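You operate a simulated robot arm through the tools that you are given. There is no shell and no other tool. Be economical: measure what you need, move in short steps, check, and stop when the job is done.

You run a simulated robot arm. Do the job below in one go: nothing can be reset, and whatever is moved stays where it is left.

TASK
Open the blue bench drawer, put the black wedge from the top of the wooden bench in the inside of the blue bench drawer, then shut the drawer. Press the test button three times. Turn the pace knob to 5. Take the small cream core on the lower shelf under the drier tunnel and put it away on the bench top beside the press. Fetch the small orange can and stand it on the pink card. Take the small grey can and leave it on the front strip of the long shelf. Put the yellow collar on the top of the mixing bench away on the low shelf of the core bench. Any order will do. Set down upright: small cream core, small orange can, small grey can.

It is judged by the outcome, as a careful person would: the job done as asked, and still so three seconds after it is handed in. It fails if anything else is knocked over, pushed out of place, dropped, spilled or broken.

THE ROBOT
A 6-joint arm with a fingered hand on a trunk, on a base that drives. Base frame: it is fixed to the floor where the robot stands at the start and does not move with it; the origin is under the middle of the robot, x ahead of it, y to its left, z up; the surface under the hand at the start is at about z = 80. Units: cm, degrees, N and s.
With the tool pointing down near the work surface it reaches from about 18 to 72 cm from the robot's upright axis, wherever it stands. Its first joint turns from -166.0 to 166.0 degrees. Places, roughly: bench top beside the press (20x18 cm) [-596, 252, 80]; black wedge (9x7x5 cm) [100, -20, 80]; blue bench drawer [80, -10, 70]; front strip of the long shelf (164x19 cm) [-978, -442, 82]; inside of the blue bench drawer [80, -10, 60]; low shelf of the core bench [-640, 220, 40]; pace knob [-990, -500, 130]; pink card (13x9x3 cm) [-1220, -450, 80]; small cream core (5x5x6 cm) [-990, -480, 40]; small grey can (8x8x13 cm) [-1200, -460, 90]; small orange can (8x8x13 cm) [-1200, -440, 90]; test button [-450, -460, 90]; yellow collar (11x11x3 cm) [-1220, -430, 80]. Payload 4 kg.
Tool frame: the origin (TCP) lies between the finger pads and is the grasp point; the fingertips stand 2.6 cm ahead of it; z points along the fingers, y is the line along which they close. Largest opening 14.8 cm; the body of the gripper starts 7.3 cm behind the TCP. The gripper is a hand of 3 fingers: y runs from the thumb to the fingers, the wrist lies at [0, 0, -23.9] in the tool frame, and closing takes about 1.5 s.
Orientation is that of the tool frame in the base frame, as a unit quaternion [w, x, y, z]. With the fingers straight down and closing along the base's y, the tool's x points along the base's -x, its y along +y and its z along -z.

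THE INTERFACE
- The arm moves only by the tool nudge_tool. Its argument "steps" is a list of rows, each a list of 6 numbers: the shift along the tool's x, y, z in cm, then the turn, a rotation vector about the tool's x, y, z in degrees. In form: [[tx, ty, tz, wx, wy, wz], ...]. A call has 1 to 10 rows; each row shifts and turns the commanded pose from where the row before left it, along the tool's axes as they then stand. "jaw" is the finger opening in cm, from 0 to 14.8, set as the call begins (left out, the last holds). A row lasts 0.2 s, in which the tool goes at most 5 cm and 8.6 degrees; a call with a longer step from one row to the next is refused whole, and so is a gripper value outside its range. Where a pose cannot be reached the arm comes as near as it can. A force on the tool above 40 N (or 10 N above the force at the start of the call, whichever is more), or a blocked arm, ends the call early, and 0.2 s more pass. The fingers move at their own pace (about 15.3 cm/s each) and stop on an object; they squeeze with about 32 N. The grip force told is the motor's: it shows also when the fingers shut on nothing. Time passes only in rows, and 0.2 s behind the last, so rows that do not move let the fingers close. It gives the time, the measured TCP pose, the force on the tool (base axes), the opening and the grip force at its end, in the units of the frame above (readings bear some noise), with the torque about the TCP (base axes, N m) and any sound that the robot's microphone picked up.
- Cameras (640 x 400 px; columns grow to the right, rows downward): "scene" is now at [2.27, 14.94, 132.16]; the picture's right is [-0.13, -0.99, 0.00], its down [-0.64, 0.08, -0.76] and it looks along [0.76, -0.10, -0.65] (base axes); focal length 274 px, centre (320, 200). "wrist" rides on the gripper at [6.8, -3.9, -9] in the tool frame; the picture's right is [0.50, 0.87, 0.00], its down [-0.65, 0.38, -0.65] and it looks along [-0.57, 0.33, 0.76] (tool axes); focal length 222 px, centre (320, 200). There is no depth. A picture from a camera that has moved, and an enlarged one, comes with that camera's place and axes in the base frame and with its lens.
- snapshot(camera): a new picture of that camera. It takes no simulated time.
- move_column(by): slides the trunk up (or, below 0, down) by that many cm; the arm and the scene camera ride with it, the base frame stays. It gives what a move gives, with no picture.
- drive_base(legs): drives the robot by 1 to 6 legs, each [ahead, left, turn to the left] in cm, cm and degrees, along the robot's own axes; the way and the turn of a leg run together, so that a leg with both is an arc; at most 150 cm and 180 degrees a leg. The arm and the cameras ride along, it lands a little off, and it stops where it bumps. It gives what a move gives.
- grasp_type(shape): the hand has 3 fingers and takes this shape, open, in about a second: jaw (thumb against the fingers, like two jaws); tri (thumb and two fingers); tip (a fingertip pinch); poke (one finger out to press); point (the index stretched); flat (the hand flat); cup (the hand cupped); fist (a fist). The gripper value then closes the fingers along that shape, each until it touches; the sizes above hold for jaw. It gives what a move gives, with no picture.
- head_to(pan, tilt): turns the head with the scene camera to pan (to the left, within 155 degrees either way) and tilt (down, from -29 to 69), counted from straight ahead of the robot. It gives what a move gives.
- inspect(camera, box): a new picture of the part [left, top, right, bottom] of that camera's present view, enlarged. It takes no simulated time.
- finish_job(): hands the job in; it is judged then, once.

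Go step by step. Nothing tells you exact positions but the pictures and the camera data: compare them with the known pose of the tool, close in by small moves and look again before you grip or let go. The budget is 207 turns and 180 pictures, counting those below and the enlarged ones. Unless the task says otherwise, let go and move clear before handing in.

The tools are called after "Request:" as a command line: name --pt "numbers of a row" for each row, then --argument value for the rest, lists and objects as JSON in quotes. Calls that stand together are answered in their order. nudge_tool: Moves the arm, as the interface text tells. Its arguments: {"type":"object","properties":{"steps":{"type":"array","items":{"type":"array","items":{"type":"number"}}},"jaw":{"type":"number"}},"required":["steps"]} The other tools are called the same way: move_column (by) slides the trunk up or down; grasp_type (shape) gives the hand a shape; drive_base (legs) drives the base; head_to (pan, tilt) turns the head that bears the scene camera; snapshot (camera) takes a picture; inspect (camera, box) takes an enlarged picture of a part of a camera's view; finish_job () hands the job in.

At the start:

```text
time_s: 0.0
position: [50.0, -15.95, 109.87]
tool_rot: [0.001, 0.0, 1.0, 0.0]
ft_force: [0.6, -0.2, 0.4]
moment: [-0.04, 0.01, 0.01]
finger_gap: 14.77
grasp_force: 0.1
shape: jaw
trunk travel left (down, up): [-27.3, 31.7]
robot x, y, heading: [-0.04, -0.21, 0.2]
head pan, tilt: [-7.5, 40.4]
```

scene: 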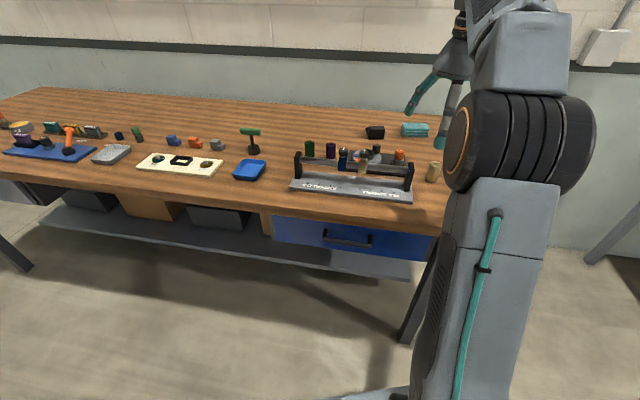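
wrist: 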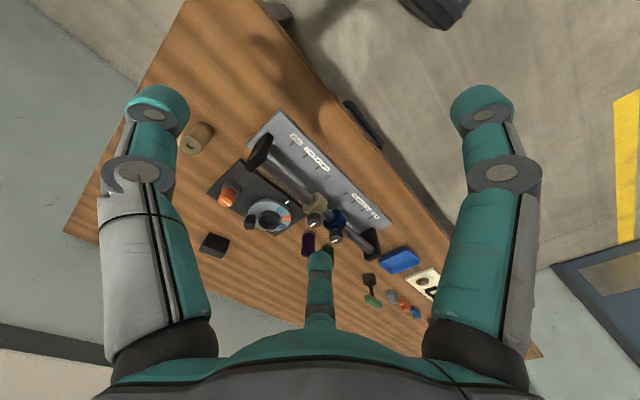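

I see the blue drawer under the bench edge with its bar handle near [56, 0, 70], and the black wedge near [99, -20, 82]. I'll look closer at both first.

Request:
inspect --camera "scene" --box '[260, 100, 460, 280]'

Request:
head_to --pan 0 --tilt 60

Request:
snapshot --camera "scene"

```text
2.22 times, centred on (360, 190) of scene
camera zoom: at [2.27, 14.94, 132.16], right [-0.13, -0.99, 0.0], down [-0.64, 0.08, -0.76], along [0.76, -0.1, -0.65], focal length 610 px, centre (231, 222)
```

zoom: 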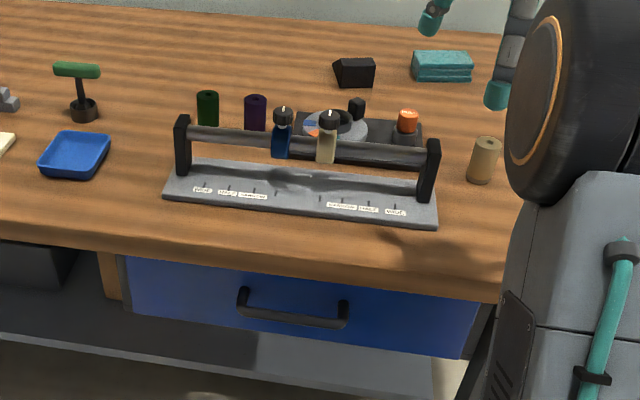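

```text
time_s: 0.8
position: [50.01, -15.92, 109.74]
tool_rot: [0.0, 0.001, 1.0, 0.0]
ft_force: [1.0, -0.1, 0.2]
moment: [-0.02, 0.03, -0.02]
finger_gap: 14.79
grasp_force: 0.1
shape: jaw
trunk travel left (down, up): [-27.3, 31.7]
robot x, y, heading: [-0.13, -0.5, 0.0]
head pan, tilt: [0.0, 60.0]
```

```text
176 pictures are left
camera scene: at [0.53, 16.04, 129.55], right [0.0, -1.0, 0.0], down [-0.87, 0.0, -0.5], along [0.5, 0.0, -0.87], focal length 274 px, centre (320, 200)
```

scene: 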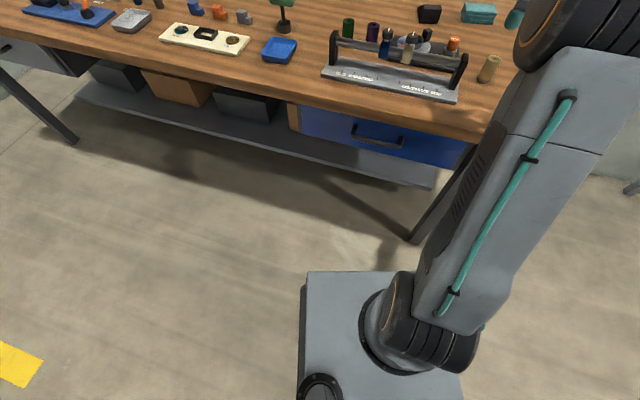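

The bench stands rotated about 18° relative to me (its front edge runs towards +x on the left). I'll square up to it and check the geometry.

Request:
drive_base --legs '[[0, 0, -18.3]]'

Request:
snapshot --camera "scene"

```text
time_s: 2.2
position: [42.66, -30.73, 109.83]
tool_rot: [0.0, 0.159, 0.987, 0.0]
ft_force: [-0.1, -0.3, 1.0]
moment: [-0.02, -0.02, -0.03]
finger_gap: 14.77
grasp_force: 0.1
shape: jaw
trunk travel left (down, up): [-27.3, 31.7]
robot x, y, heading: [0.24, -0.11, -18.2]
head pan, tilt: [0.0, 60.0]
```

```text
175 pictures are left
camera scene: at [5.54, 15.03, 129.54], right [-0.31, -0.95, 0.0], down [-0.82, 0.27, -0.5], along [0.47, -0.16, -0.87], focal length 274 px, centre (320, 200)
```

scene: 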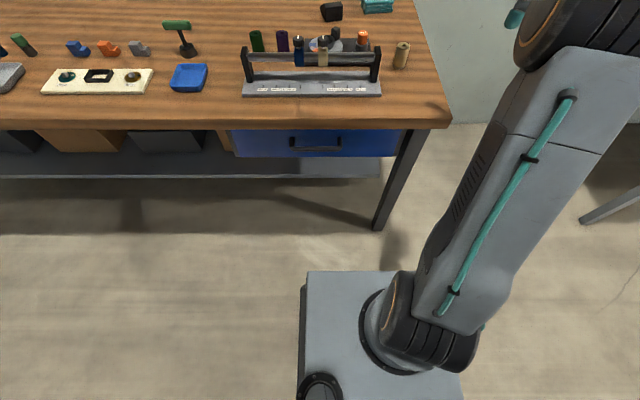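

Now I am square to the bench: handle about 51 cm ahead, 17 cm left, z≈70; wedge 99.5 cm ahead, 12.4 left. I'll move in to fetch the wedge first and set it on the near bench edge.

Request:
drive_base --legs '[[0, 18, 0], [30, 0, 0]]'

Request:
head_to --pan -5 --tilt 35

Request:
snapshot --camera "scene"

Request:
snapshot --camera "wrist"

```text
time_s: 5.4
position: [76.97, -22.77, 109.85]
tool_rot: [0.0, 0.157, 0.988, 0.0]
ft_force: [0.0, 0.3, 0.3]
moment: [0.01, 0.0, 0.0]
finger_gap: 14.8
grasp_force: 0.1
shape: jaw
trunk travel left (down, up): [-27.3, 31.7]
robot x, y, heading: [34.19, 7.87, -18.1]
head pan, tilt: [0.0, 60.0]
```

```text
time_s: 6.3
position: [77.05, -22.76, 109.85]
tool_rot: [-0.001, 0.158, 0.987, 0.0]
ft_force: [0.3, 0.4, -0.9]
moment: [-0.01, -0.03, 0.03]
finger_gap: 14.8
grasp_force: 0.0
shape: jaw
trunk travel left (down, up): [-27.3, 31.7]
robot x, y, heading: [34.4, 7.97, -17.8]
head pan, tilt: [-5.0, 35.0]
```

```text
174 pictures are left
camera scene: at [41.64, 21.61, 132.97], right [-0.39, -0.92, 0.0], down [-0.53, 0.23, -0.82], along [0.75, -0.32, -0.57], focal length 274 px, centre (320, 200)
```

scene: 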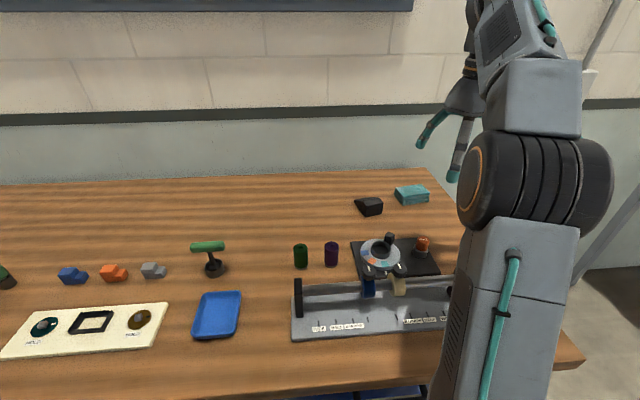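

```text
173 pictures are left
camera wrist: at [69.35, -24.26, 118.91], right [-0.21, 0.98, 0.0], down [0.74, 0.16, 0.65], along [0.64, 0.13, -0.76], focal length 222 px, centre (320, 200)
```

wrist: 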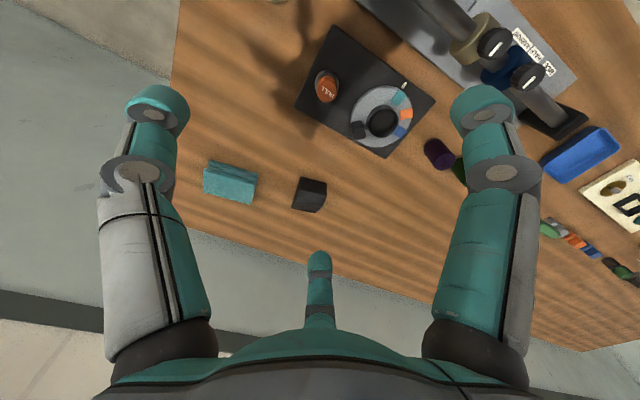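

The wedge shows near [98.7, -20, 82]. I'll move the hand over it at a safe height and look.

Request:
nudge_tool --pt "-4 1.9 0 0 0 0" --pt "-4 1.9 0 0 0 0" --pt "-4 1.9 0 0 0 0" --pt "-4 1.9 0 0 0 0" --pt "-3.8 1.8 0 0 0 0" --pt "0 0 4 0 0 0" --pt "0 0 4 0 0 0" --pt "0 0 0 0 0 0"

Request:
snapshot --camera "wrist"

Request:
snapshot --camera "scene"

```text
time_s: 8.1
position: [88.17, -17.14, 98.1]
tool_rot: [-0.001, 0.158, 0.987, 0.001]
ft_force: [-0.3, -0.2, -0.3]
moment: [0.02, -0.01, -0.01]
finger_gap: 14.82
grasp_force: 0.1
shape: jaw
out of reach, approached as far as the arm can: row 1, 2, 3, 4, 5
trunk travel left (down, up): [-27.3, 31.7]
robot x, y, heading: [34.45, 8.41, -18.1]
head pan, tilt: [-5.0, 35.0]
```

```text
172 pictures are left
camera wrist: at [80.52, -18.71, 107.21], right [-0.2, 0.98, 0.0], down [0.74, 0.15, 0.65], along [0.64, 0.13, -0.76], focal length 222 px, centre (320, 200)
```

wrist: 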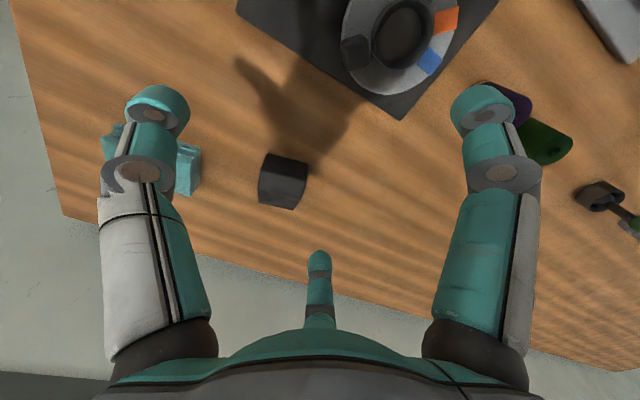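

```text
171 pictures are left
camera scene: at [41.64, 21.61, 132.97], right [-0.39, -0.92, 0.0], down [-0.53, 0.22, -0.82], along [0.75, -0.32, -0.57], focal length 274 px, centre (320, 200)
```

scene: 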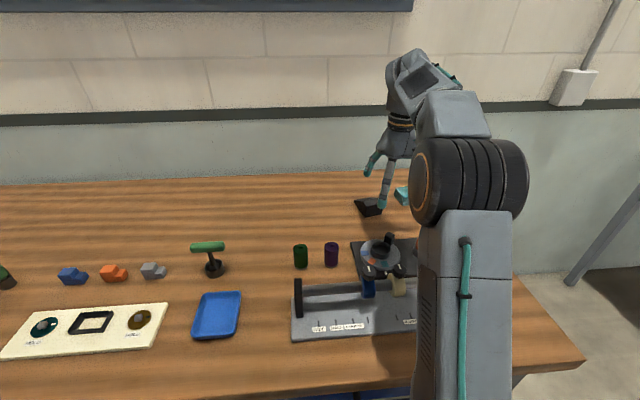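

Reach is short at this height; the wedge is ~11 cm further straight out. I'll try moving out at this lower height.

Request:
nudge_tool --pt "-3 0 0 0 0 0" --pt "-3 0 0 0 0 0" --pt "-3 0.2 0 0 0 0" --pt "-2 0.1 0 0 0 0" --pt "0 0 0 0 0 0"

Request:
snapshot --camera "wrist"

```text
time_s: 9.3
position: [95.64, -18.4, 96.91]
tool_rot: [0.004, 0.16, 0.987, 0.003]
ft_force: [0.3, 0.4, -0.1]
moment: [0.02, 0.01, 0.01]
finger_gap: 14.8
grasp_force: 0.1
shape: jaw
out of reach, approached as far as the arm can: row 3, 4
trunk travel left (down, up): [-27.3, 31.7]
robot x, y, heading: [34.2, 8.23, -18.2]
head pan, tilt: [-5.0, 35.0]
```

```text
170 pictures are left
camera wrist: at [87.86, -20.02, 106.06], right [-0.2, 0.98, 0.0], down [0.73, 0.15, 0.66], along [0.65, 0.13, -0.75], focal length 222 px, centre (320, 200)
```

wrist: 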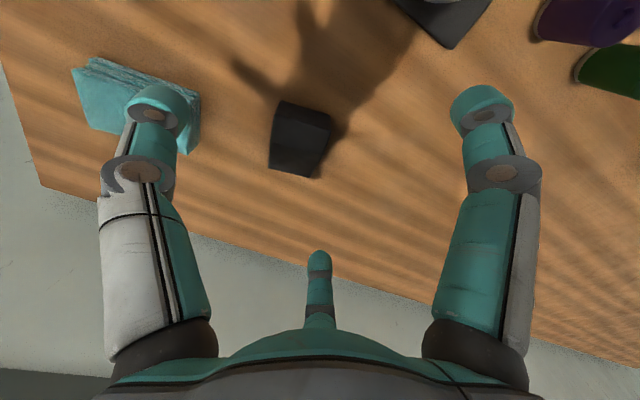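

I'm within about 3.5 cm of it. I'll inspect the wedge's shape and orientation before gripping.

Request:
inspect --camera "wrist" --box '[220, 70, 380, 200]'

Request:
inspect --camera "scene" --box '[320, 150, 440, 240]'

```text
3.08 times, centred on (300, 135) of wrist
camera zoom: at [87.86, -20.02, 106.06], right [-0.2, 0.98, 0.0], down [0.73, 0.15, 0.66], along [0.65, 0.13, -0.75], focal length 684 px, centre (382, 400)
```

zoom: 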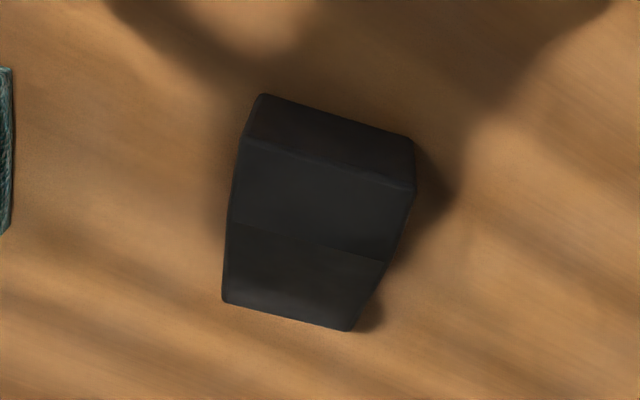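

```text
4.44 times, centred on (380, 195) of scene
camera zoom: at [41.63, 21.61, 132.97], right [-0.39, -0.92, 0.0], down [-0.53, 0.22, -0.82], along [0.75, -0.32, -0.57], focal length 1219 px, centre (53, 222)
```

zoom: 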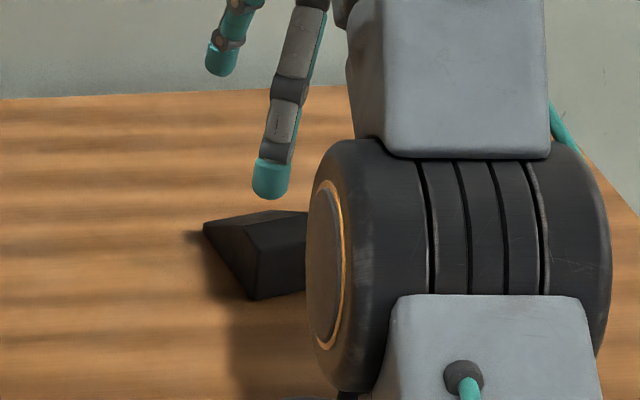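

The wedge runs along base x from ~96.8 to ~106, sides at y≈-22.8 and -17.3, its tall end nearest me. I'll turn the hand to match (13°) and tilt outward for reach.

Request:
nudge_tool --pt "0 0 0 0 0 -6.5" --pt "0 0 0 0 0 -6.5" --pt "0 0 0 0 -6 0" --pt "0 0 0 0 -6 0" --pt "0 0 0 0 0 0"

```text
time_s: 10.5
position: [95.61, -18.44, 97.08]
tool_rot: [0.105, 0.046, 0.993, -0.004]
ft_force: [0.2, 0.4, 0.7]
moment: [0.0, 0.01, -0.02]
finger_gap: 14.8
grasp_force: 0.1
shape: jaw
trunk travel left (down, up): [-27.3, 31.7]
robot x, y, heading: [34.49, 8.26, -17.9]
head pan, tilt: [-5.0, 35.0]
```

I'll bring the fingers down around the wedge with an 11 cm opening, keeping clear of the teal block beside it.

Request:
nudge_tool --pt "-1.1 -0.6 4 0 0 0" --pt "-1.1 -0.55 4 0 0 0" --pt "0 0 0 0 0 0" --jaw 11

Request:
snapshot --camera "wrist"

```text
time_s: 11.3
position: [99.56, -19.99, 89.71]
tool_rot: [0.105, 0.045, 0.993, -0.005]
ft_force: [0.0, 0.1, 0.1]
moment: [0.01, 0.01, -0.02]
finger_gap: 11.04
grasp_force: 0.0
shape: jaw
trunk travel left (down, up): [-27.3, 31.7]
robot x, y, heading: [34.25, 7.87, -17.8]
head pan, tilt: [-5.0, 35.0]
```

```text
167 pictures are left
camera wrist: at [90.63, -23.1, 97.18], right [-0.41, 0.91, -0.1], down [0.54, 0.33, 0.78], along [0.74, 0.26, -0.62], focal length 222 px, centre (320, 200)
```

wrist: 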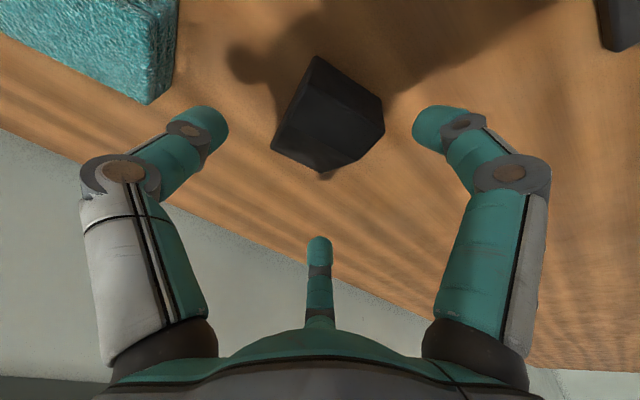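

The three fingers look spread radially rather than as two jaws. I'll lift slightly and close part way to see how they actually travel.

Request:
nudge_tool --pt "0 0 -4 0 0 0" --pt "0 0 0 0 0 0" --pt "0 0 0 0 0 0" --jaw 5

Request:
snapshot --camera "wrist"

Request:
grasp_type --shape "tri"

Request:
snapshot --camera "wrist"

```text
time_s: 12.1
position: [98.46, -19.97, 93.78]
tool_rot: [0.105, 0.044, 0.994, -0.004]
ft_force: [-0.5, 0.7, 0.0]
moment: [0.0, 0.04, 0.02]
finger_gap: 5.05
grasp_force: 0.0
shape: jaw
trunk travel left (down, up): [-27.3, 31.7]
robot x, y, heading: [34.3, 7.94, -17.7]
head pan, tilt: [-5.0, 35.0]
```

```text
166 pictures are left
camera wrist: at [89.64, -22.98, 101.21], right [-0.41, 0.91, -0.1], down [0.54, 0.33, 0.78], along [0.74, 0.26, -0.62], focal length 222 px, centre (320, 200)
```

wrist: 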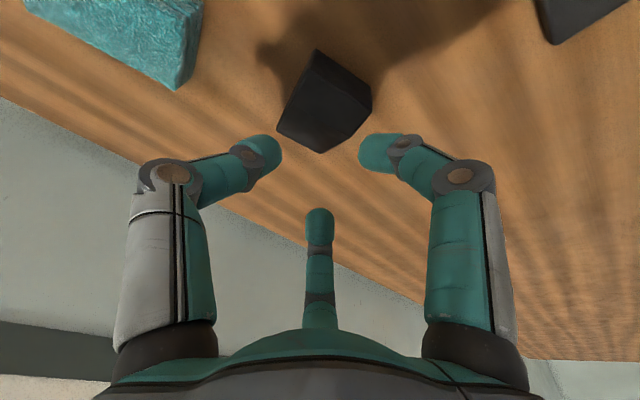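

```text
time_s: 13.0
position: [98.45, -19.82, 93.71]
tool_rot: [0.104, 0.045, 0.994, -0.005]
ft_force: [0.8, 0.4, 0.1]
moment: [-0.02, 0.02, 0.03]
finger_gap: 14.79
grasp_force: 0.1
shape: tri
trunk travel left (down, up): [-27.3, 31.7]
robot x, y, heading: [34.3, 7.86, -18.0]
head pan, tilt: [-5.0, 35.0]
```

```text
165 pictures are left
camera wrist: at [89.65, -22.98, 101.19], right [-0.41, 0.91, -0.1], down [0.54, 0.33, 0.78], along [0.74, 0.26, -0.62], focal length 222 px, centre (320, 200)
```

wrist: 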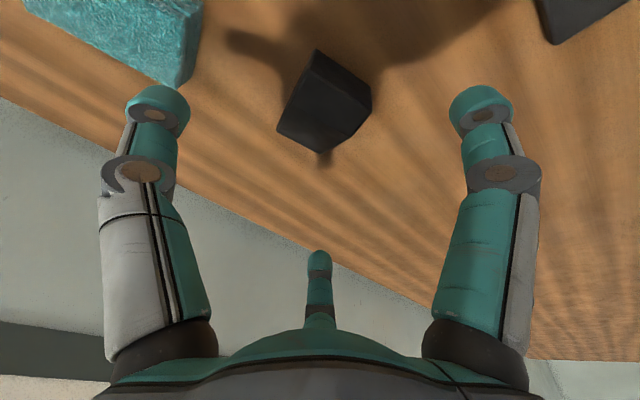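

All shapes close radially at 120°, so I'll cage the wedge: thumb on one long side, the two fingers on the other. I'll go back to jaw shape and descend with a wide opening.

Request:
grasp_type --shape "jaw"

Request:
nudge_tool --pt "0 0.6 3.5 0 0 0" --pt "-0.28 0.56 3.5 0 0 0" --pt "0 0 0 0 0 0" --jaw 14

Request:
snapshot --camera "wrist"

```text
time_s: 13.9
position: [98.44, -19.81, 93.64]
tool_rot: [0.105, 0.045, 0.993, -0.004]
ft_force: [-0.6, -0.3, 0.0]
moment: [-0.01, -0.01, 0.0]
finger_gap: 14.78
grasp_force: 0.0
shape: jaw
trunk travel left (down, up): [-27.3, 31.7]
robot x, y, heading: [34.38, 7.94, -18.1]
head pan, tilt: [-5.0, 35.0]
```

```text
time_s: 14.7
position: [100.34, -18.91, 86.71]
tool_rot: [0.104, 0.044, 0.994, -0.005]
ft_force: [0.0, 0.4, -0.5]
moment: [-0.02, -0.02, 0.0]
finger_gap: 14.01
grasp_force: 0.1
shape: jaw
trunk travel left (down, up): [-27.3, 31.7]
robot x, y, heading: [34.01, 7.92, -17.8]
head pan, tilt: [-5.0, 35.0]
```

```text
164 pictures are left
camera wrist: at [91.57, -21.96, 94.22], right [-0.41, 0.91, -0.1], down [0.54, 0.33, 0.78], along [0.74, 0.26, -0.62], focal length 222 px, centre (320, 200)
```

wrist: 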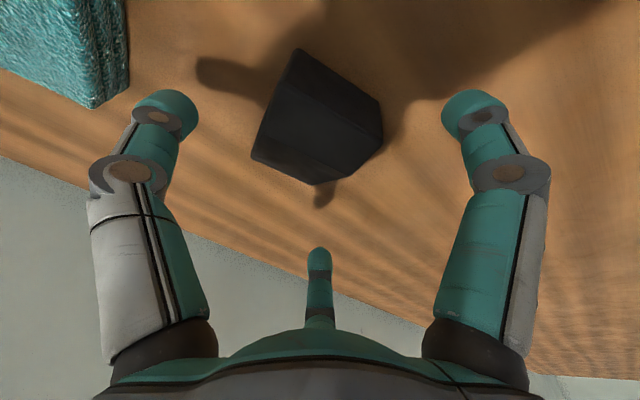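

The wedge sits between the fingers as expected. I'll descend the last bit and close.

Request:
nudge_tool --pt "0 0 3.2 0 0 0" --pt "0 0 0 0 0 0"

Request:
nudge_tool --pt "0 0 0 0 0 0" --pt "0 0 0 0 0 0" --pt "0 0 0 0 0 0" --pt "0 0 0 0 0 0" --pt "0 0 0 0 0 0" --pt "0 0 0 0 0 0" --pt "0 0 0 0 0 0" --jaw 0

Request:
snapshot --camera "wrist"

```text
time_s: 15.3
position: [101.02, -18.98, 83.81]
tool_rot: [0.107, 0.044, 0.993, -0.006]
ft_force: [1.7, -2.7, 24.9]
moment: [1.0, 1.51, 0.13]
finger_gap: 13.96
grasp_force: 0.0
shape: jaw
trunk travel left (down, up): [-27.3, 31.7]
robot x, y, heading: [34.51, 7.93, -18.1]
head pan, tilt: [-5.0, 35.0]
```

```text
time_s: 16.9
position: [101.07, -19.03, 83.87]
tool_rot: [0.108, 0.045, 0.993, -0.006]
ft_force: [6.1, -6.4, 34.4]
moment: [0.36, -1.44, -0.51]
finger_gap: 6.25
grasp_force: 31.8
shape: jaw
trunk travel left (down, up): [-27.3, 31.7]
robot x, y, heading: [34.07, 8.18, -18.3]
head pan, tilt: [-5.0, 35.0]
```

```text
163 pictures are left
camera wrist: at [92.13, -22.0, 91.4], right [-0.41, 0.91, -0.11], down [0.53, 0.33, 0.78], along [0.74, 0.26, -0.62], focal length 222 px, centre (320, 200)
```

wrist: 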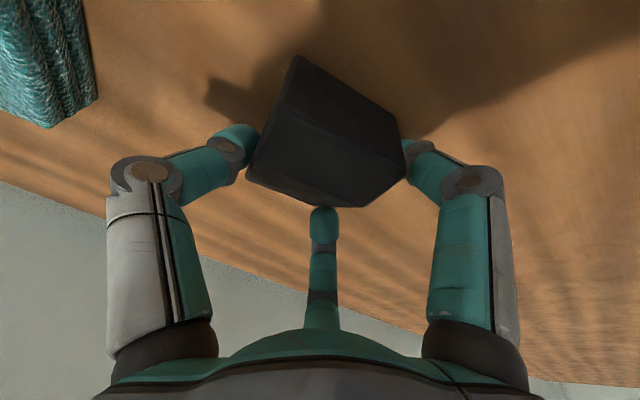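

The fingers hold the wedge (gap 6.25, 32 N). I'll lift straight up.

Request:
nudge_tool --pt "-0.2 0 -1 0 0 0" --pt "-0.4 0 -2 0 0 0" --pt "-0.4 0 -3.9 0 0 0" --pt "0 0 -3.9 0 0 0" --pt "0 0 -3.9 0 0 0" --pt "0 0 0 0 0 0"

Request:
snapshot --camera "wrist"

Request:
snapshot --camera "scene"

```text
time_s: 18.3
position: [98.54, -18.63, 98.32]
tool_rot: [0.105, 0.044, 0.994, -0.004]
ft_force: [0.6, 0.2, -1.4]
moment: [-0.02, -0.05, 0.02]
finger_gap: 5.06
grasp_force: 31.4
shape: jaw
trunk travel left (down, up): [-27.3, 31.7]
robot x, y, heading: [34.59, 8.03, -18.1]
head pan, tilt: [-5.0, 35.0]
```

```text
162 pictures are left
camera wrist: at [89.71, -21.71, 105.79], right [-0.41, 0.91, -0.1], down [0.54, 0.33, 0.78], along [0.74, 0.26, -0.62], focal length 222 px, centre (320, 200)
```

wrist: 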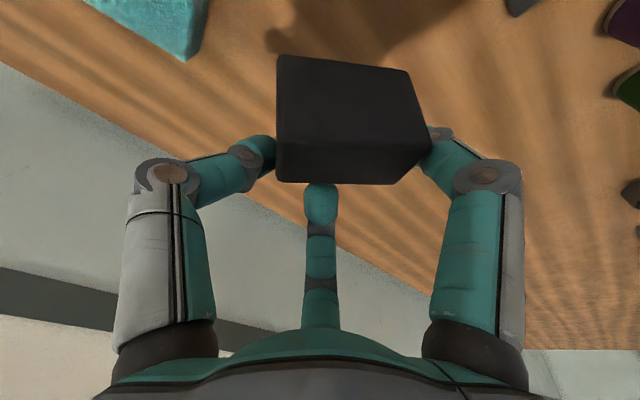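

```text
161 pictures are left
camera scene: at [41.65, 21.6, 132.97], right [-0.39, -0.92, 0.0], down [-0.53, 0.22, -0.82], along [0.75, -0.32, -0.57], focal length 274 px, centre (320, 200)
```

scene: 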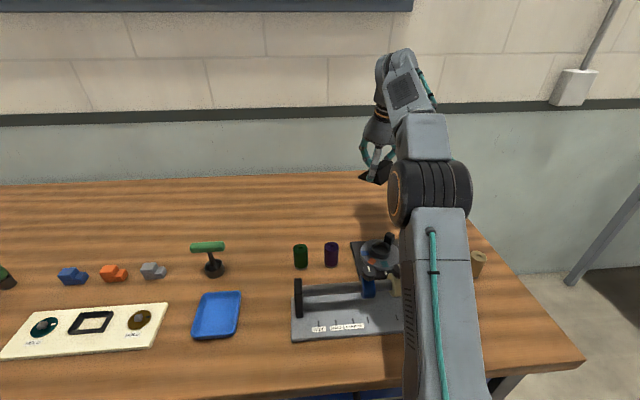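

The wedge is held and off the bench. I'll check how it sits in the fingers.

Request:
inspect --camera "scene" --box '[330, 120, 450, 210]'

Request:
nudge_tool --pt "0 0 -4 0 6 0" --pt "0 0 -4 0 6 0" --pt "2 0 0 0 0 0" --pt "3 0 0 0 0 0" --pt "3 1 0 0 0 0" --pt "3 3 0 0 0 0" --pt "3 3 0 0 0 0" --pt "3 3 0 0 0 0" --pt "3 3 0 0 0 0" --pt "0 0 0 0 0 0"

```text
4.44 times, centred on (390, 165) of scene
camera zoom: at [41.65, 21.6, 132.97], right [-0.39, -0.92, 0.0], down [-0.53, 0.22, -0.82], along [0.75, -0.32, -0.57], focal length 1219 px, centre (9, 356)
```

zoom: 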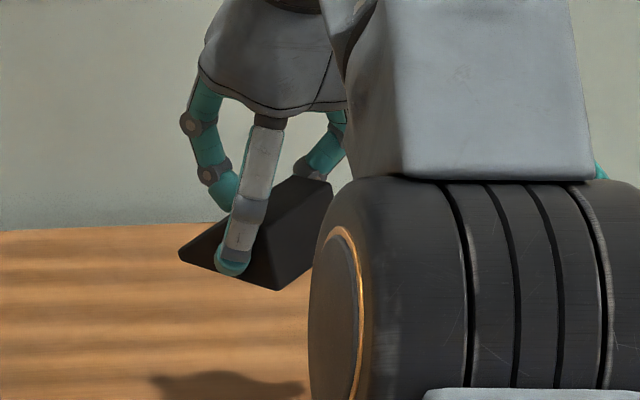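

```text
time_s: 20.5
position: [77.74, 0.76, 99.3]
tool_rot: [0.054, 0.044, 0.998, -0.002]
ft_force: [0.2, 0.4, -1.1]
moment: [-0.02, -0.04, 0.0]
finger_gap: 5.0
grasp_force: 31.7
shape: jaw
out of reach, approached as far as the arm can: row 1, 2
trunk travel left (down, up): [-27.3, 31.7]
robot x, y, heading: [34.38, 7.82, -18.2]
head pan, tilt: [-5.0, 35.0]
```

I'm partway across at z≈99. I'll raise a little, level the tool and go on to the clear spot at about [67, 22].

Request:
nudge_tool --pt "0 0 -4 0 6 0" --pt "2.4 4 0 0 0 0" --pt "2.4 4 0 0 0 0" --pt "2.4 4 0 0 0 0" --pt "2.4 4 0 0 0 0" --pt "2.4 4 0 0 0 0" --pt "0 0 3 0 0 0" --pt "0 0 0 0 0 0"

Request:
head_to --pan 15 --tilt 55

Request:
snapshot --camera "scene"

Request:
snapshot --camera "wrist"

```text
time_s: 22.3
position: [67.43, 21.54, 100.22]
tool_rot: [0.0, 0.043, 0.999, 0.0]
ft_force: [0.3, 0.5, -1.2]
moment: [-0.05, -0.05, -0.01]
finger_gap: 4.97
grasp_force: 31.9
shape: jaw
trunk travel left (down, up): [-27.3, 31.7]
robot x, y, heading: [34.46, 8.15, -18.1]
head pan, tilt: [-5.0, 35.0]
```

```text
time_s: 23.1
position: [67.5, 21.47, 100.3]
tool_rot: [0.0, 0.044, 0.999, 0.0]
ft_force: [0.9, 0.4, -3.1]
moment: [0.03, -0.05, -0.02]
finger_gap: 4.97
grasp_force: 32.4
shape: jaw
trunk travel left (down, up): [-27.3, 31.7]
robot x, y, heading: [34.54, 8.18, -18.1]
head pan, tilt: [15.0, 55.0]
```

```text
159 pictures are left
camera scene: at [40.75, 24.67, 130.15], right [-0.05, -1.0, 0.0], down [-0.82, 0.04, -0.57], along [0.57, -0.03, -0.82], focal length 274 px, centre (320, 200)
```

scene: 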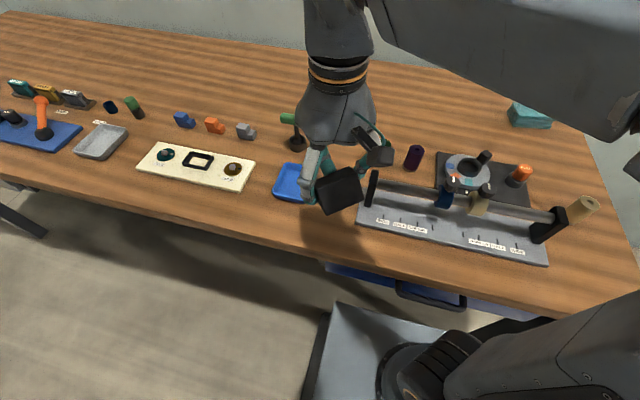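

```text
158 pictures are left
camera wrist: at [60.4, 18.28, 109.48], right [-0.42, 0.91, 0.0], down [0.69, 0.32, 0.65], along [0.59, 0.28, -0.76], focal length 222 px, centre (320, 200)
```

wrist: 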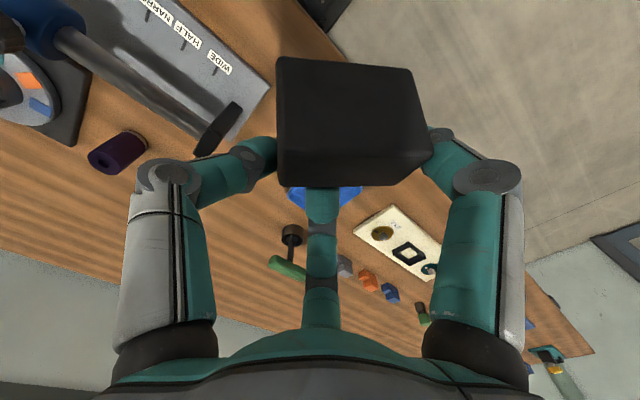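

The wedge sits ~4 cm towards me in the grip, so I'll shift the hand slightly inward/left to keep the wedge fully on the bench, then lower.

Request:
nudge_tool --pt "-3.05 0.7 0 0 0 0" --pt "0 0 4 0 0 0" --pt "0 0 4 0 0 0" --pt "0 0 3 0 0 0" --pt "0 0 2 0 0 0" --pt "0 0 0 0 0 0"

Request:
inspect --camera "scene" --box '[240, 120, 440, 280]'

```text
time_s: 24.5
position: [70.45, 22.02, 87.39]
tool_rot: [0.0, 0.044, 0.999, 0.0]
ft_force: [0.4, -0.4, -1.8]
moment: [0.02, -0.03, 0.02]
finger_gap: 4.96
grasp_force: 32.3
shape: jaw
trunk travel left (down, up): [-27.3, 31.7]
robot x, y, heading: [34.28, 8.03, -18.0]
head pan, tilt: [15.0, 55.0]
```

```text
2.50 times, centred on (340, 200) of scene
camera zoom: at [40.75, 24.68, 130.15], right [-0.05, -1.0, 0.0], down [-0.82, 0.04, -0.57], along [0.57, -0.03, -0.82], focal length 686 px, centre (270, 200)
```

zoom: 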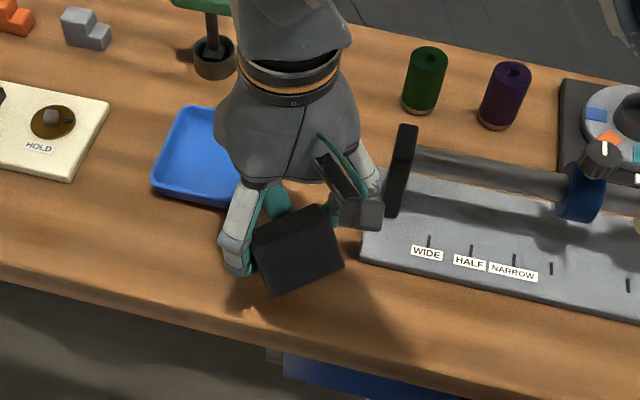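

The thumb is close to the rack and there's ~3 cm of bench left in front. I'll shift forward-left about 1.5 cm and lower gently to contact.

Request:
nudge_tool --pt "1.28 1.12 0 0 0 0" --pt "0 0 1 0 0 0" --pt "0 0 1 0 0 0" --pt "0 0 0.5 0 0 0" --pt "0 0 0.5 0 0 0" --pt "0 0 0.5 0 0 0" --pt "0 0 0 0 0 0"

Request:
inspect --camera "scene" --box '[240, 120, 440, 280]'

```text
time_s: 26.1
position: [69.43, 23.17, 84.07]
tool_rot: [0.001, 0.044, 0.999, 0.001]
ft_force: [1.7, -3.0, 21.8]
moment: [0.24, 0.5, 0.01]
finger_gap: 5.21
grasp_force: 31.7
shape: jaw
trunk travel left (down, up): [-27.3, 31.7]
robot x, y, heading: [34.42, 8.08, -18.0]
head pan, tilt: [15.0, 55.0]
```

```text
2.50 times, centred on (340, 200) of scene
camera zoom: at [40.67, 24.61, 130.19], right [-0.05, -1.0, 0.0], down [-0.82, 0.04, -0.57], along [0.57, -0.03, -0.82], focal length 686 px, centre (270, 200)
```

zoom: 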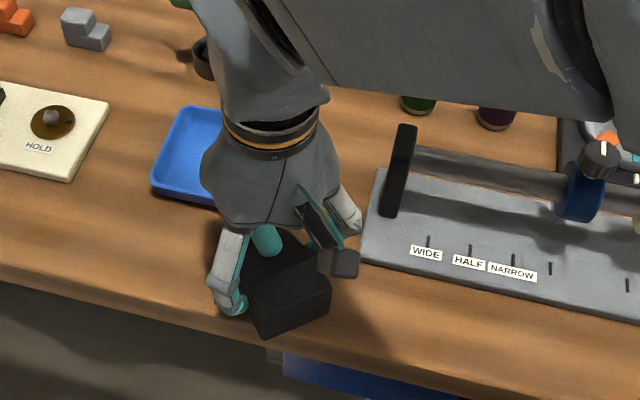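

It is down on the bench (22 N contact) and clear of rack, tray and edge. I'll open a little and rise.

Request:
nudge_tool --pt "0 0 -0.5 0 0 0" --pt "0 0 0 0 0 0" --pt "0 0 0 0 0 0" --jaw 8.5

Request:
nudge_tool --pt "0 0 -2 0 0 0" --pt "0 0 -4 0 0 0" --pt "0 0 -4 0 0 0" --pt "0 0 -4 0 0 0" --pt "0 0 -4 0 0 0"

Request:
snapshot --camera "scene"

Request:
snapshot --camera "wrist"

```text
time_s: 26.9
position: [69.37, 23.11, 84.42]
tool_rot: [-0.001, 0.045, 0.999, 0.0]
ft_force: [-0.4, -0.2, -0.4]
moment: [0.02, 0.01, 0.0]
finger_gap: 8.35
grasp_force: 0.0
shape: jaw
trunk travel left (down, up): [-27.3, 31.7]
robot x, y, heading: [34.41, 8.3, -18.1]
head pan, tilt: [15.0, 55.0]
```

```text
time_s: 28.1
position: [69.36, 23.17, 102.48]
tool_rot: [0.0, 0.044, 0.999, 0.0]
ft_force: [-0.5, 0.1, 0.3]
moment: [-0.01, 0.02, 0.01]
finger_gap: 8.44
grasp_force: 0.1
shape: jaw
trunk travel left (down, up): [-27.3, 31.7]
robot x, y, heading: [34.56, 8.03, -18.1]
head pan, tilt: [15.0, 55.0]
```

```text
155 pictures are left
camera scene: at [40.74, 24.68, 130.15], right [-0.05, -1.0, 0.0], down [-0.82, 0.04, -0.57], along [0.57, -0.03, -0.82], focal length 274 px, centre (320, 200)
```

scene: 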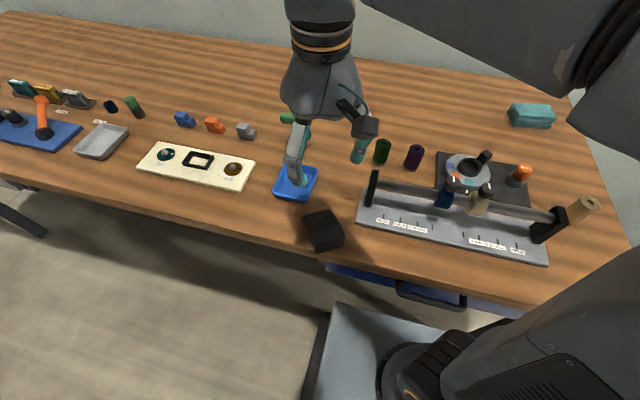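

```text
154 pictures are left
camera wrist: at [62.26, 19.86, 111.55], right [-0.42, 0.91, 0.0], down [0.69, 0.32, 0.65], along [0.59, 0.27, -0.76], focal length 222 px, centre (320, 200)
```

wrist: 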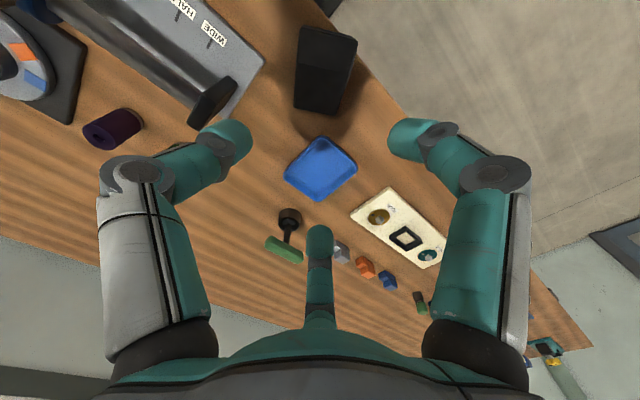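

The wedge rests near the front edge. Next I back off about 43 cm and set the hand horizontal to grip the drawer handle.

Request:
drive_base --legs '[[-43, 0, 0]]'

Request:
head_to --pan 0 --tilt 45

Request:
snapshot --camera "scene"

```text
time_s: 30.8
position: [28.36, 36.5, 102.33]
tool_rot: [0.001, 0.046, 0.999, 0.0]
ft_force: [0.0, 0.2, 0.7]
moment: [0.03, 0.0, 0.01]
finger_gap: 8.43
grasp_force: 0.1
shape: jaw
trunk travel left (down, up): [-27.3, 31.7]
robot x, y, heading: [-6.97, 21.61, -18.3]
head pan, tilt: [15.0, 55.0]
```

```text
time_s: 31.5
position: [28.4, 36.43, 102.41]
tool_rot: [0.0, 0.045, 0.999, 0.0]
ft_force: [-0.5, 0.0, 0.0]
moment: [0.02, -0.02, 0.0]
finger_gap: 8.45
grasp_force: 0.1
shape: jaw
trunk travel left (down, up): [-27.3, 31.7]
robot x, y, heading: [-6.61, 22.02, -18.0]
head pan, tilt: [0.0, 45.0]
```

```text
153 pictures are left
camera scene: at [0.14, 36.01, 131.49], right [-0.31, -0.95, 0.0], down [-0.67, 0.22, -0.71], along [0.67, -0.22, -0.71], focal length 274 px, centre (320, 200)
```

scene: 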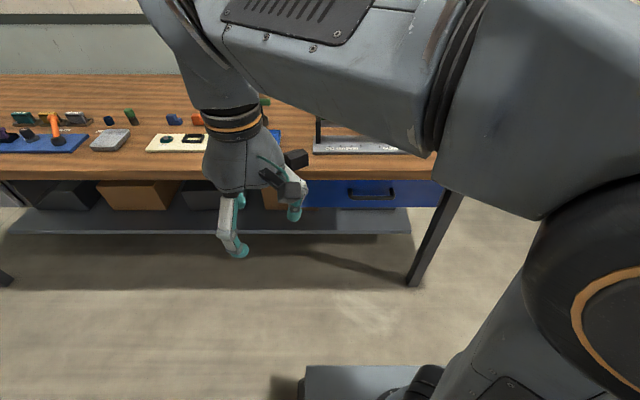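

The handle is near 50 cm ahead (in bench-normal terms), 17.6 left, z≈71. I'll move the hand in front of the drawer and turn it, first about the vertical.

Request:
nudge_tool --pt "-2.34 -3.97 0 0 0 0" --pt "-2.34 -3.97 0 0 0 0" --pt "-2.34 -3.97 0 0 0 0" --pt "-2.34 -3.97 0 0 0 0" --pt "-2.34 -3.97 0 0 0 0" --pt "-2.34 -3.97 0 0 0 0" --pt "-2.34 -3.97 0 0 0 0" --pt "0 0 0 0 0 0"

Request:
nudge_tool --pt "0 0 0 0 0 8.58" --pt "0 0 0 0 0 8.58" --pt "0 0 0 0 0 8.58" --pt "0 0 0 0 0 8.58" --pt "0 0 0 0 0 8.58" --pt "0 0 0 0 0 8.58" --pt "0 0 0 0 0 8.58" --pt "0 0 0 0 0 8.58" --pt "0 0 0 0 0 8.58" --pt "0 0 0 0 0 8.58"

Request:
nudge_tool --pt "0 0 0 0 0 8.58" --pt "0 0 0 0 0 8.58" --pt "0 0 0 -8.2 0 0" --pt "0 0 0 -8.2 0 0" --pt "0 0 0 -8.2 0 0" --pt "0 0 0 -8.2 0 0" --pt "0 0 0 -8.2 0 0" --pt "0 0 0 0 0 0"

Request:
snapshot --camera "scene"

```text
time_s: 33.3
position: [41.67, 7.32, 102.42]
tool_rot: [0.0, 0.046, 0.999, 0.0]
ft_force: [-0.9, 0.2, 0.2]
moment: [-0.01, 0.02, 0.05]
finger_gap: 8.44
grasp_force: 0.1
shape: jaw
trunk travel left (down, up): [-27.3, 31.7]
robot x, y, heading: [-6.83, 21.59, -18.3]
head pan, tilt: [0.0, 45.0]
```

```text
time_s: 35.5
position: [42.1, 7.41, 102.4]
tool_rot: [0.0, 0.714, 0.7, 0.0]
ft_force: [0.5, 0.4, 0.6]
moment: [0.02, 0.0, -0.01]
finger_gap: 8.42
grasp_force: 0.1
shape: jaw
trunk travel left (down, up): [-27.3, 31.7]
robot x, y, heading: [-7.11, 21.58, -18.2]
head pan, tilt: [0.0, 45.0]
```

```text
time_s: 37.3
position: [41.82, 7.4, 102.47]
tool_rot: [0.284, 0.758, 0.55, 0.206]
ft_force: [-0.4, 1.0, 0.0]
moment: [-0.01, 0.03, 0.01]
finger_gap: 8.43
grasp_force: 0.0
shape: jaw
trunk travel left (down, up): [-27.3, 31.7]
robot x, y, heading: [-6.65, 21.59, -18.2]
head pan, tilt: [0.0, 45.0]
```

```text
152 pictures are left
camera scene: at [0.12, 36.0, 131.49], right [-0.31, -0.95, 0.0], down [-0.67, 0.22, -0.71], along [0.67, -0.22, -0.71], focal length 274 px, centre (320, 200)
```

scene: 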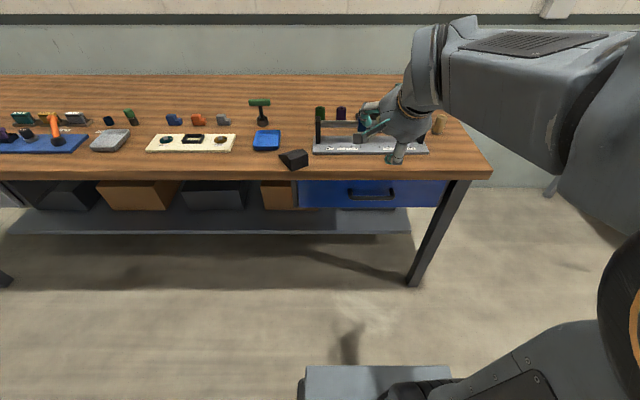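

The turn works. I'll finish pitching to horizontal, then lower to handle height.

Request:
nudge_tool --pt "0 0 0 -8.2 0 0" --pt "0 0 0 -8.2 0 0" --pt "0 0 0 -8.2 0 0" --pt "0 0 0 -8.2 0 0" --pt "0 0 0 -8.2 0 0" --pt "0 0 0 -8.0 0 0" --pt "0 0 0 0 0 0"

Request:
nudge_tool --pt "-1.2 -4 0 0 0 0" --pt "-1.2 -4 0 0 0 0" --pt "0 -4 0 0 0 0" --pt "0 -4 0 0 0 0" --pt "0 -4 0 0 0 0" --pt "0 -4 0 0 0 0" --pt "0 -4 0 0 0 0" --pt "0 -3 0 0 0 0" --pt "0 0 0 0 0 0"

Request:
snapshot --camera "wrist"

Request:
snapshot --camera "scene"

```text
time_s: 38.9
position: [41.45, 6.12, 102.26]
tool_rot: [0.549, 0.63, 0.431, 0.341]
ft_force: [-0.5, 0.5, -0.5]
moment: [0.01, 0.01, 0.0]
finger_gap: 8.46
grasp_force: 0.0
shape: jaw
out of reach, approached as far as the arm can: row 3, 4, 5
trunk travel left (down, up): [-27.3, 31.7]
robot x, y, heading: [-6.5, 21.29, -18.1]
head pan, tilt: [0.0, 45.0]
```

```text
time_s: 40.9
position: [46.98, 14.71, 89.02]
tool_rot: [0.548, 0.632, 0.43, 0.339]
ft_force: [0.5, -0.5, 0.4]
moment: [-0.04, 0.01, -0.01]
finger_gap: 8.45
grasp_force: 0.0
shape: jaw
out of reach, approached as far as the arm can: row 1, 2, 3, 4, 5, 6, 7, 8
trunk travel left (down, up): [-27.3, 31.7]
robot x, y, heading: [-6.63, 21.65, -18.5]
head pan, tilt: [0.0, 45.0]
```

```text
151 pictures are left
camera wrist: at [40.91, 24.55, 86.56], right [0.35, 0.43, 0.83], down [-0.79, -0.35, 0.51], along [0.51, -0.83, 0.22], focal length 222 px, centre (320, 200)
```

wrist: 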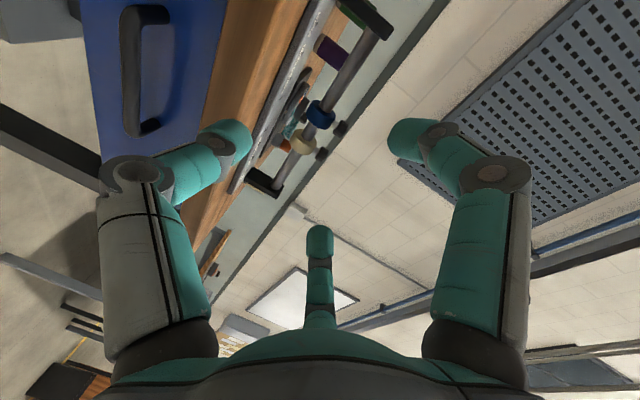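

```text
150 pictures are left
camera scene: at [0.15, 36.0, 131.49], right [-0.31, -0.95, 0.0], down [-0.67, 0.22, -0.71], along [0.67, -0.22, -0.71], focal length 274 px, centre (320, 200)
```

scene: 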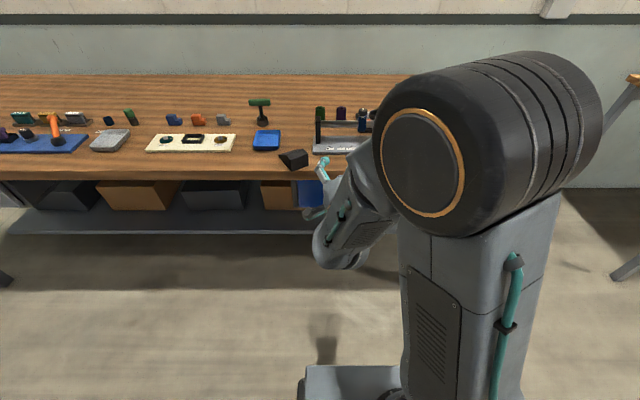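

A joint limit held the arm short of the pose; I'm too close. I'll back off 18 cm more and lower the trunk 15 cm.

Request:
drive_base --legs '[[-18, 0, 0]]'

Request:
move_column --by -16

Request:
nudge_tool --pt "0 0 0 -4.5 4 0" --pt "0 0 0 -4.5 0 0" --pt "0 0 3 0 0 0" --pt "0 0 3 0 0 0" --pt "0 0 3 0 0 0" --pt "0 0 0 0 0 0"

Request:
snapshot --camera "wrist"

Request:
snapshot --camera "scene"

```text
time_s: 42.5
position: [29.92, 20.29, 89.11]
tool_rot: [0.548, 0.632, 0.431, 0.34]
ft_force: [0.7, 0.4, 0.3]
moment: [-0.01, 0.01, -0.03]
finger_gap: 8.46
grasp_force: 0.0
shape: jaw
trunk travel left (down, up): [-27.3, 31.7]
robot x, y, heading: [-24.48, 27.03, -18.3]
head pan, tilt: [0.0, 45.0]
```

```text
time_s: 44.3
position: [29.84, 20.22, 73.07]
tool_rot: [0.547, 0.632, 0.431, 0.339]
ft_force: [0.0, -0.1, -0.2]
moment: [-0.01, 0.01, -0.01]
finger_gap: 8.48
grasp_force: 0.1
shape: jaw
trunk travel left (down, up): [-11.3, 47.7]
robot x, y, heading: [-23.91, 27.34, -17.9]
head pan, tilt: [0.0, 45.0]
```

```text
time_s: 45.7
position: [37.92, 25.01, 78.52]
tool_rot: [0.579, 0.578, 0.42, 0.392]
ft_force: [0.6, -0.4, 0.3]
moment: [0.0, 0.01, 0.05]
finger_gap: 8.46
grasp_force: 0.0
shape: jaw
out of reach, approached as far as the arm can: row 1, 2, 3, 4, 5
trunk travel left (down, up): [-11.3, 47.7]
robot x, y, heading: [-24.04, 27.32, -18.3]
head pan, tilt: [0.0, 45.0]
```

```text
149 pictures are left
camera wrist: at [31.62, 34.38, 74.63], right [0.2, 0.49, 0.85], down [-0.83, -0.38, 0.41], along [0.53, -0.78, 0.33], focal length 222 px, centre (320, 200)
```

wrist: 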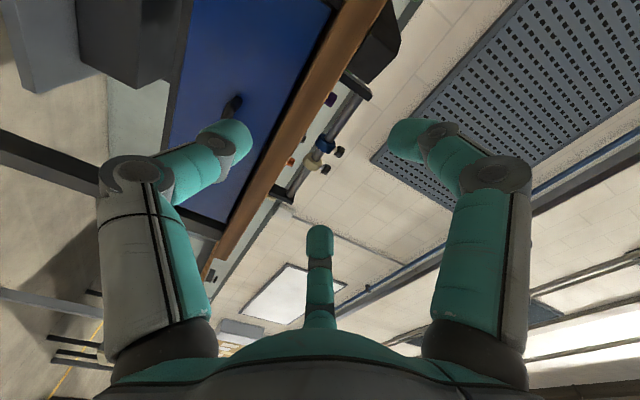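

```text
148 pictures are left
camera scene: at [-16.99, 41.61, 115.49], right [-0.31, -0.95, 0.0], down [-0.67, 0.22, -0.71], along [0.67, -0.22, -0.71], focal length 274 px, centre (320, 200)
```

scene: 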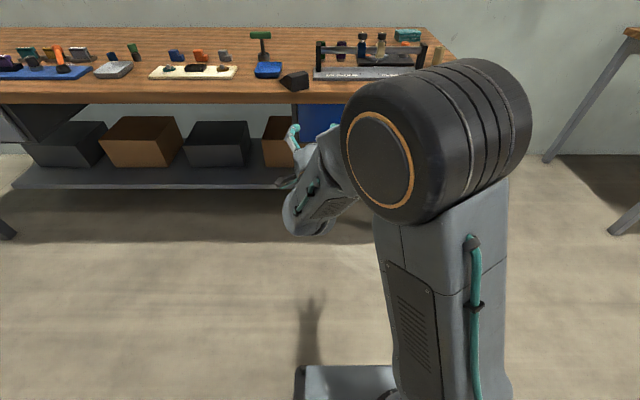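

The arm's folding limit (low shoulder) was the cause; orientation is now right, so I'll go up and outward first, then over to the right, then down to the handle.

Request:
nudge_tool --pt "0 4 2 0 0 0" --pt "0 4 2 0 0 0" --pt "0 4 3 0 0 0" --pt "0 0 4 0 0 0" --pt "-4 0 1 0 0 0" --pt "-4 0 1 0 0 0" --pt "-4 0 0 0 0 0" --pt "-4 0 0 0 0 0" --pt "0 0 0 0 0 0"

Request:
snapshot --camera "scene"

```text
time_s: 47.7
position: [47.07, 9.14, 93.56]
tool_rot: [0.58, 0.583, 0.417, 0.385]
ft_force: [-0.1, -0.7, 0.2]
moment: [-0.01, -0.01, -0.01]
finger_gap: 8.49
grasp_force: 0.0
shape: jaw
out of reach, approached as far as the arm can: row 7, 8
trunk travel left (down, up): [-11.3, 47.7]
robot x, y, heading: [-24.0, 27.12, -18.5]
head pan, tilt: [0.0, 45.0]
```

```text
147 pictures are left
camera scene: at [-16.98, 41.61, 115.49], right [-0.31, -0.95, 0.0], down [-0.67, 0.22, -0.71], along [0.67, -0.22, -0.71], focal length 274 px, centre (320, 200)
```

scene: 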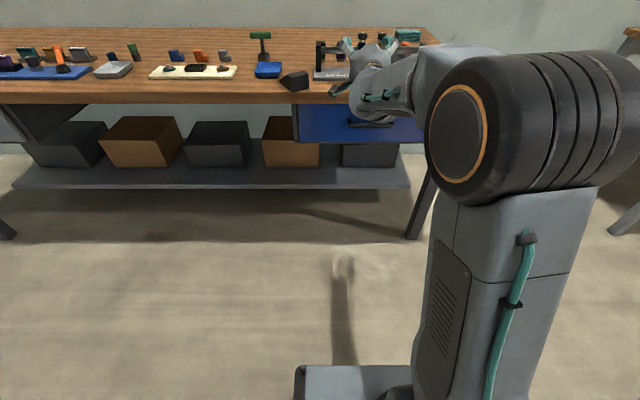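

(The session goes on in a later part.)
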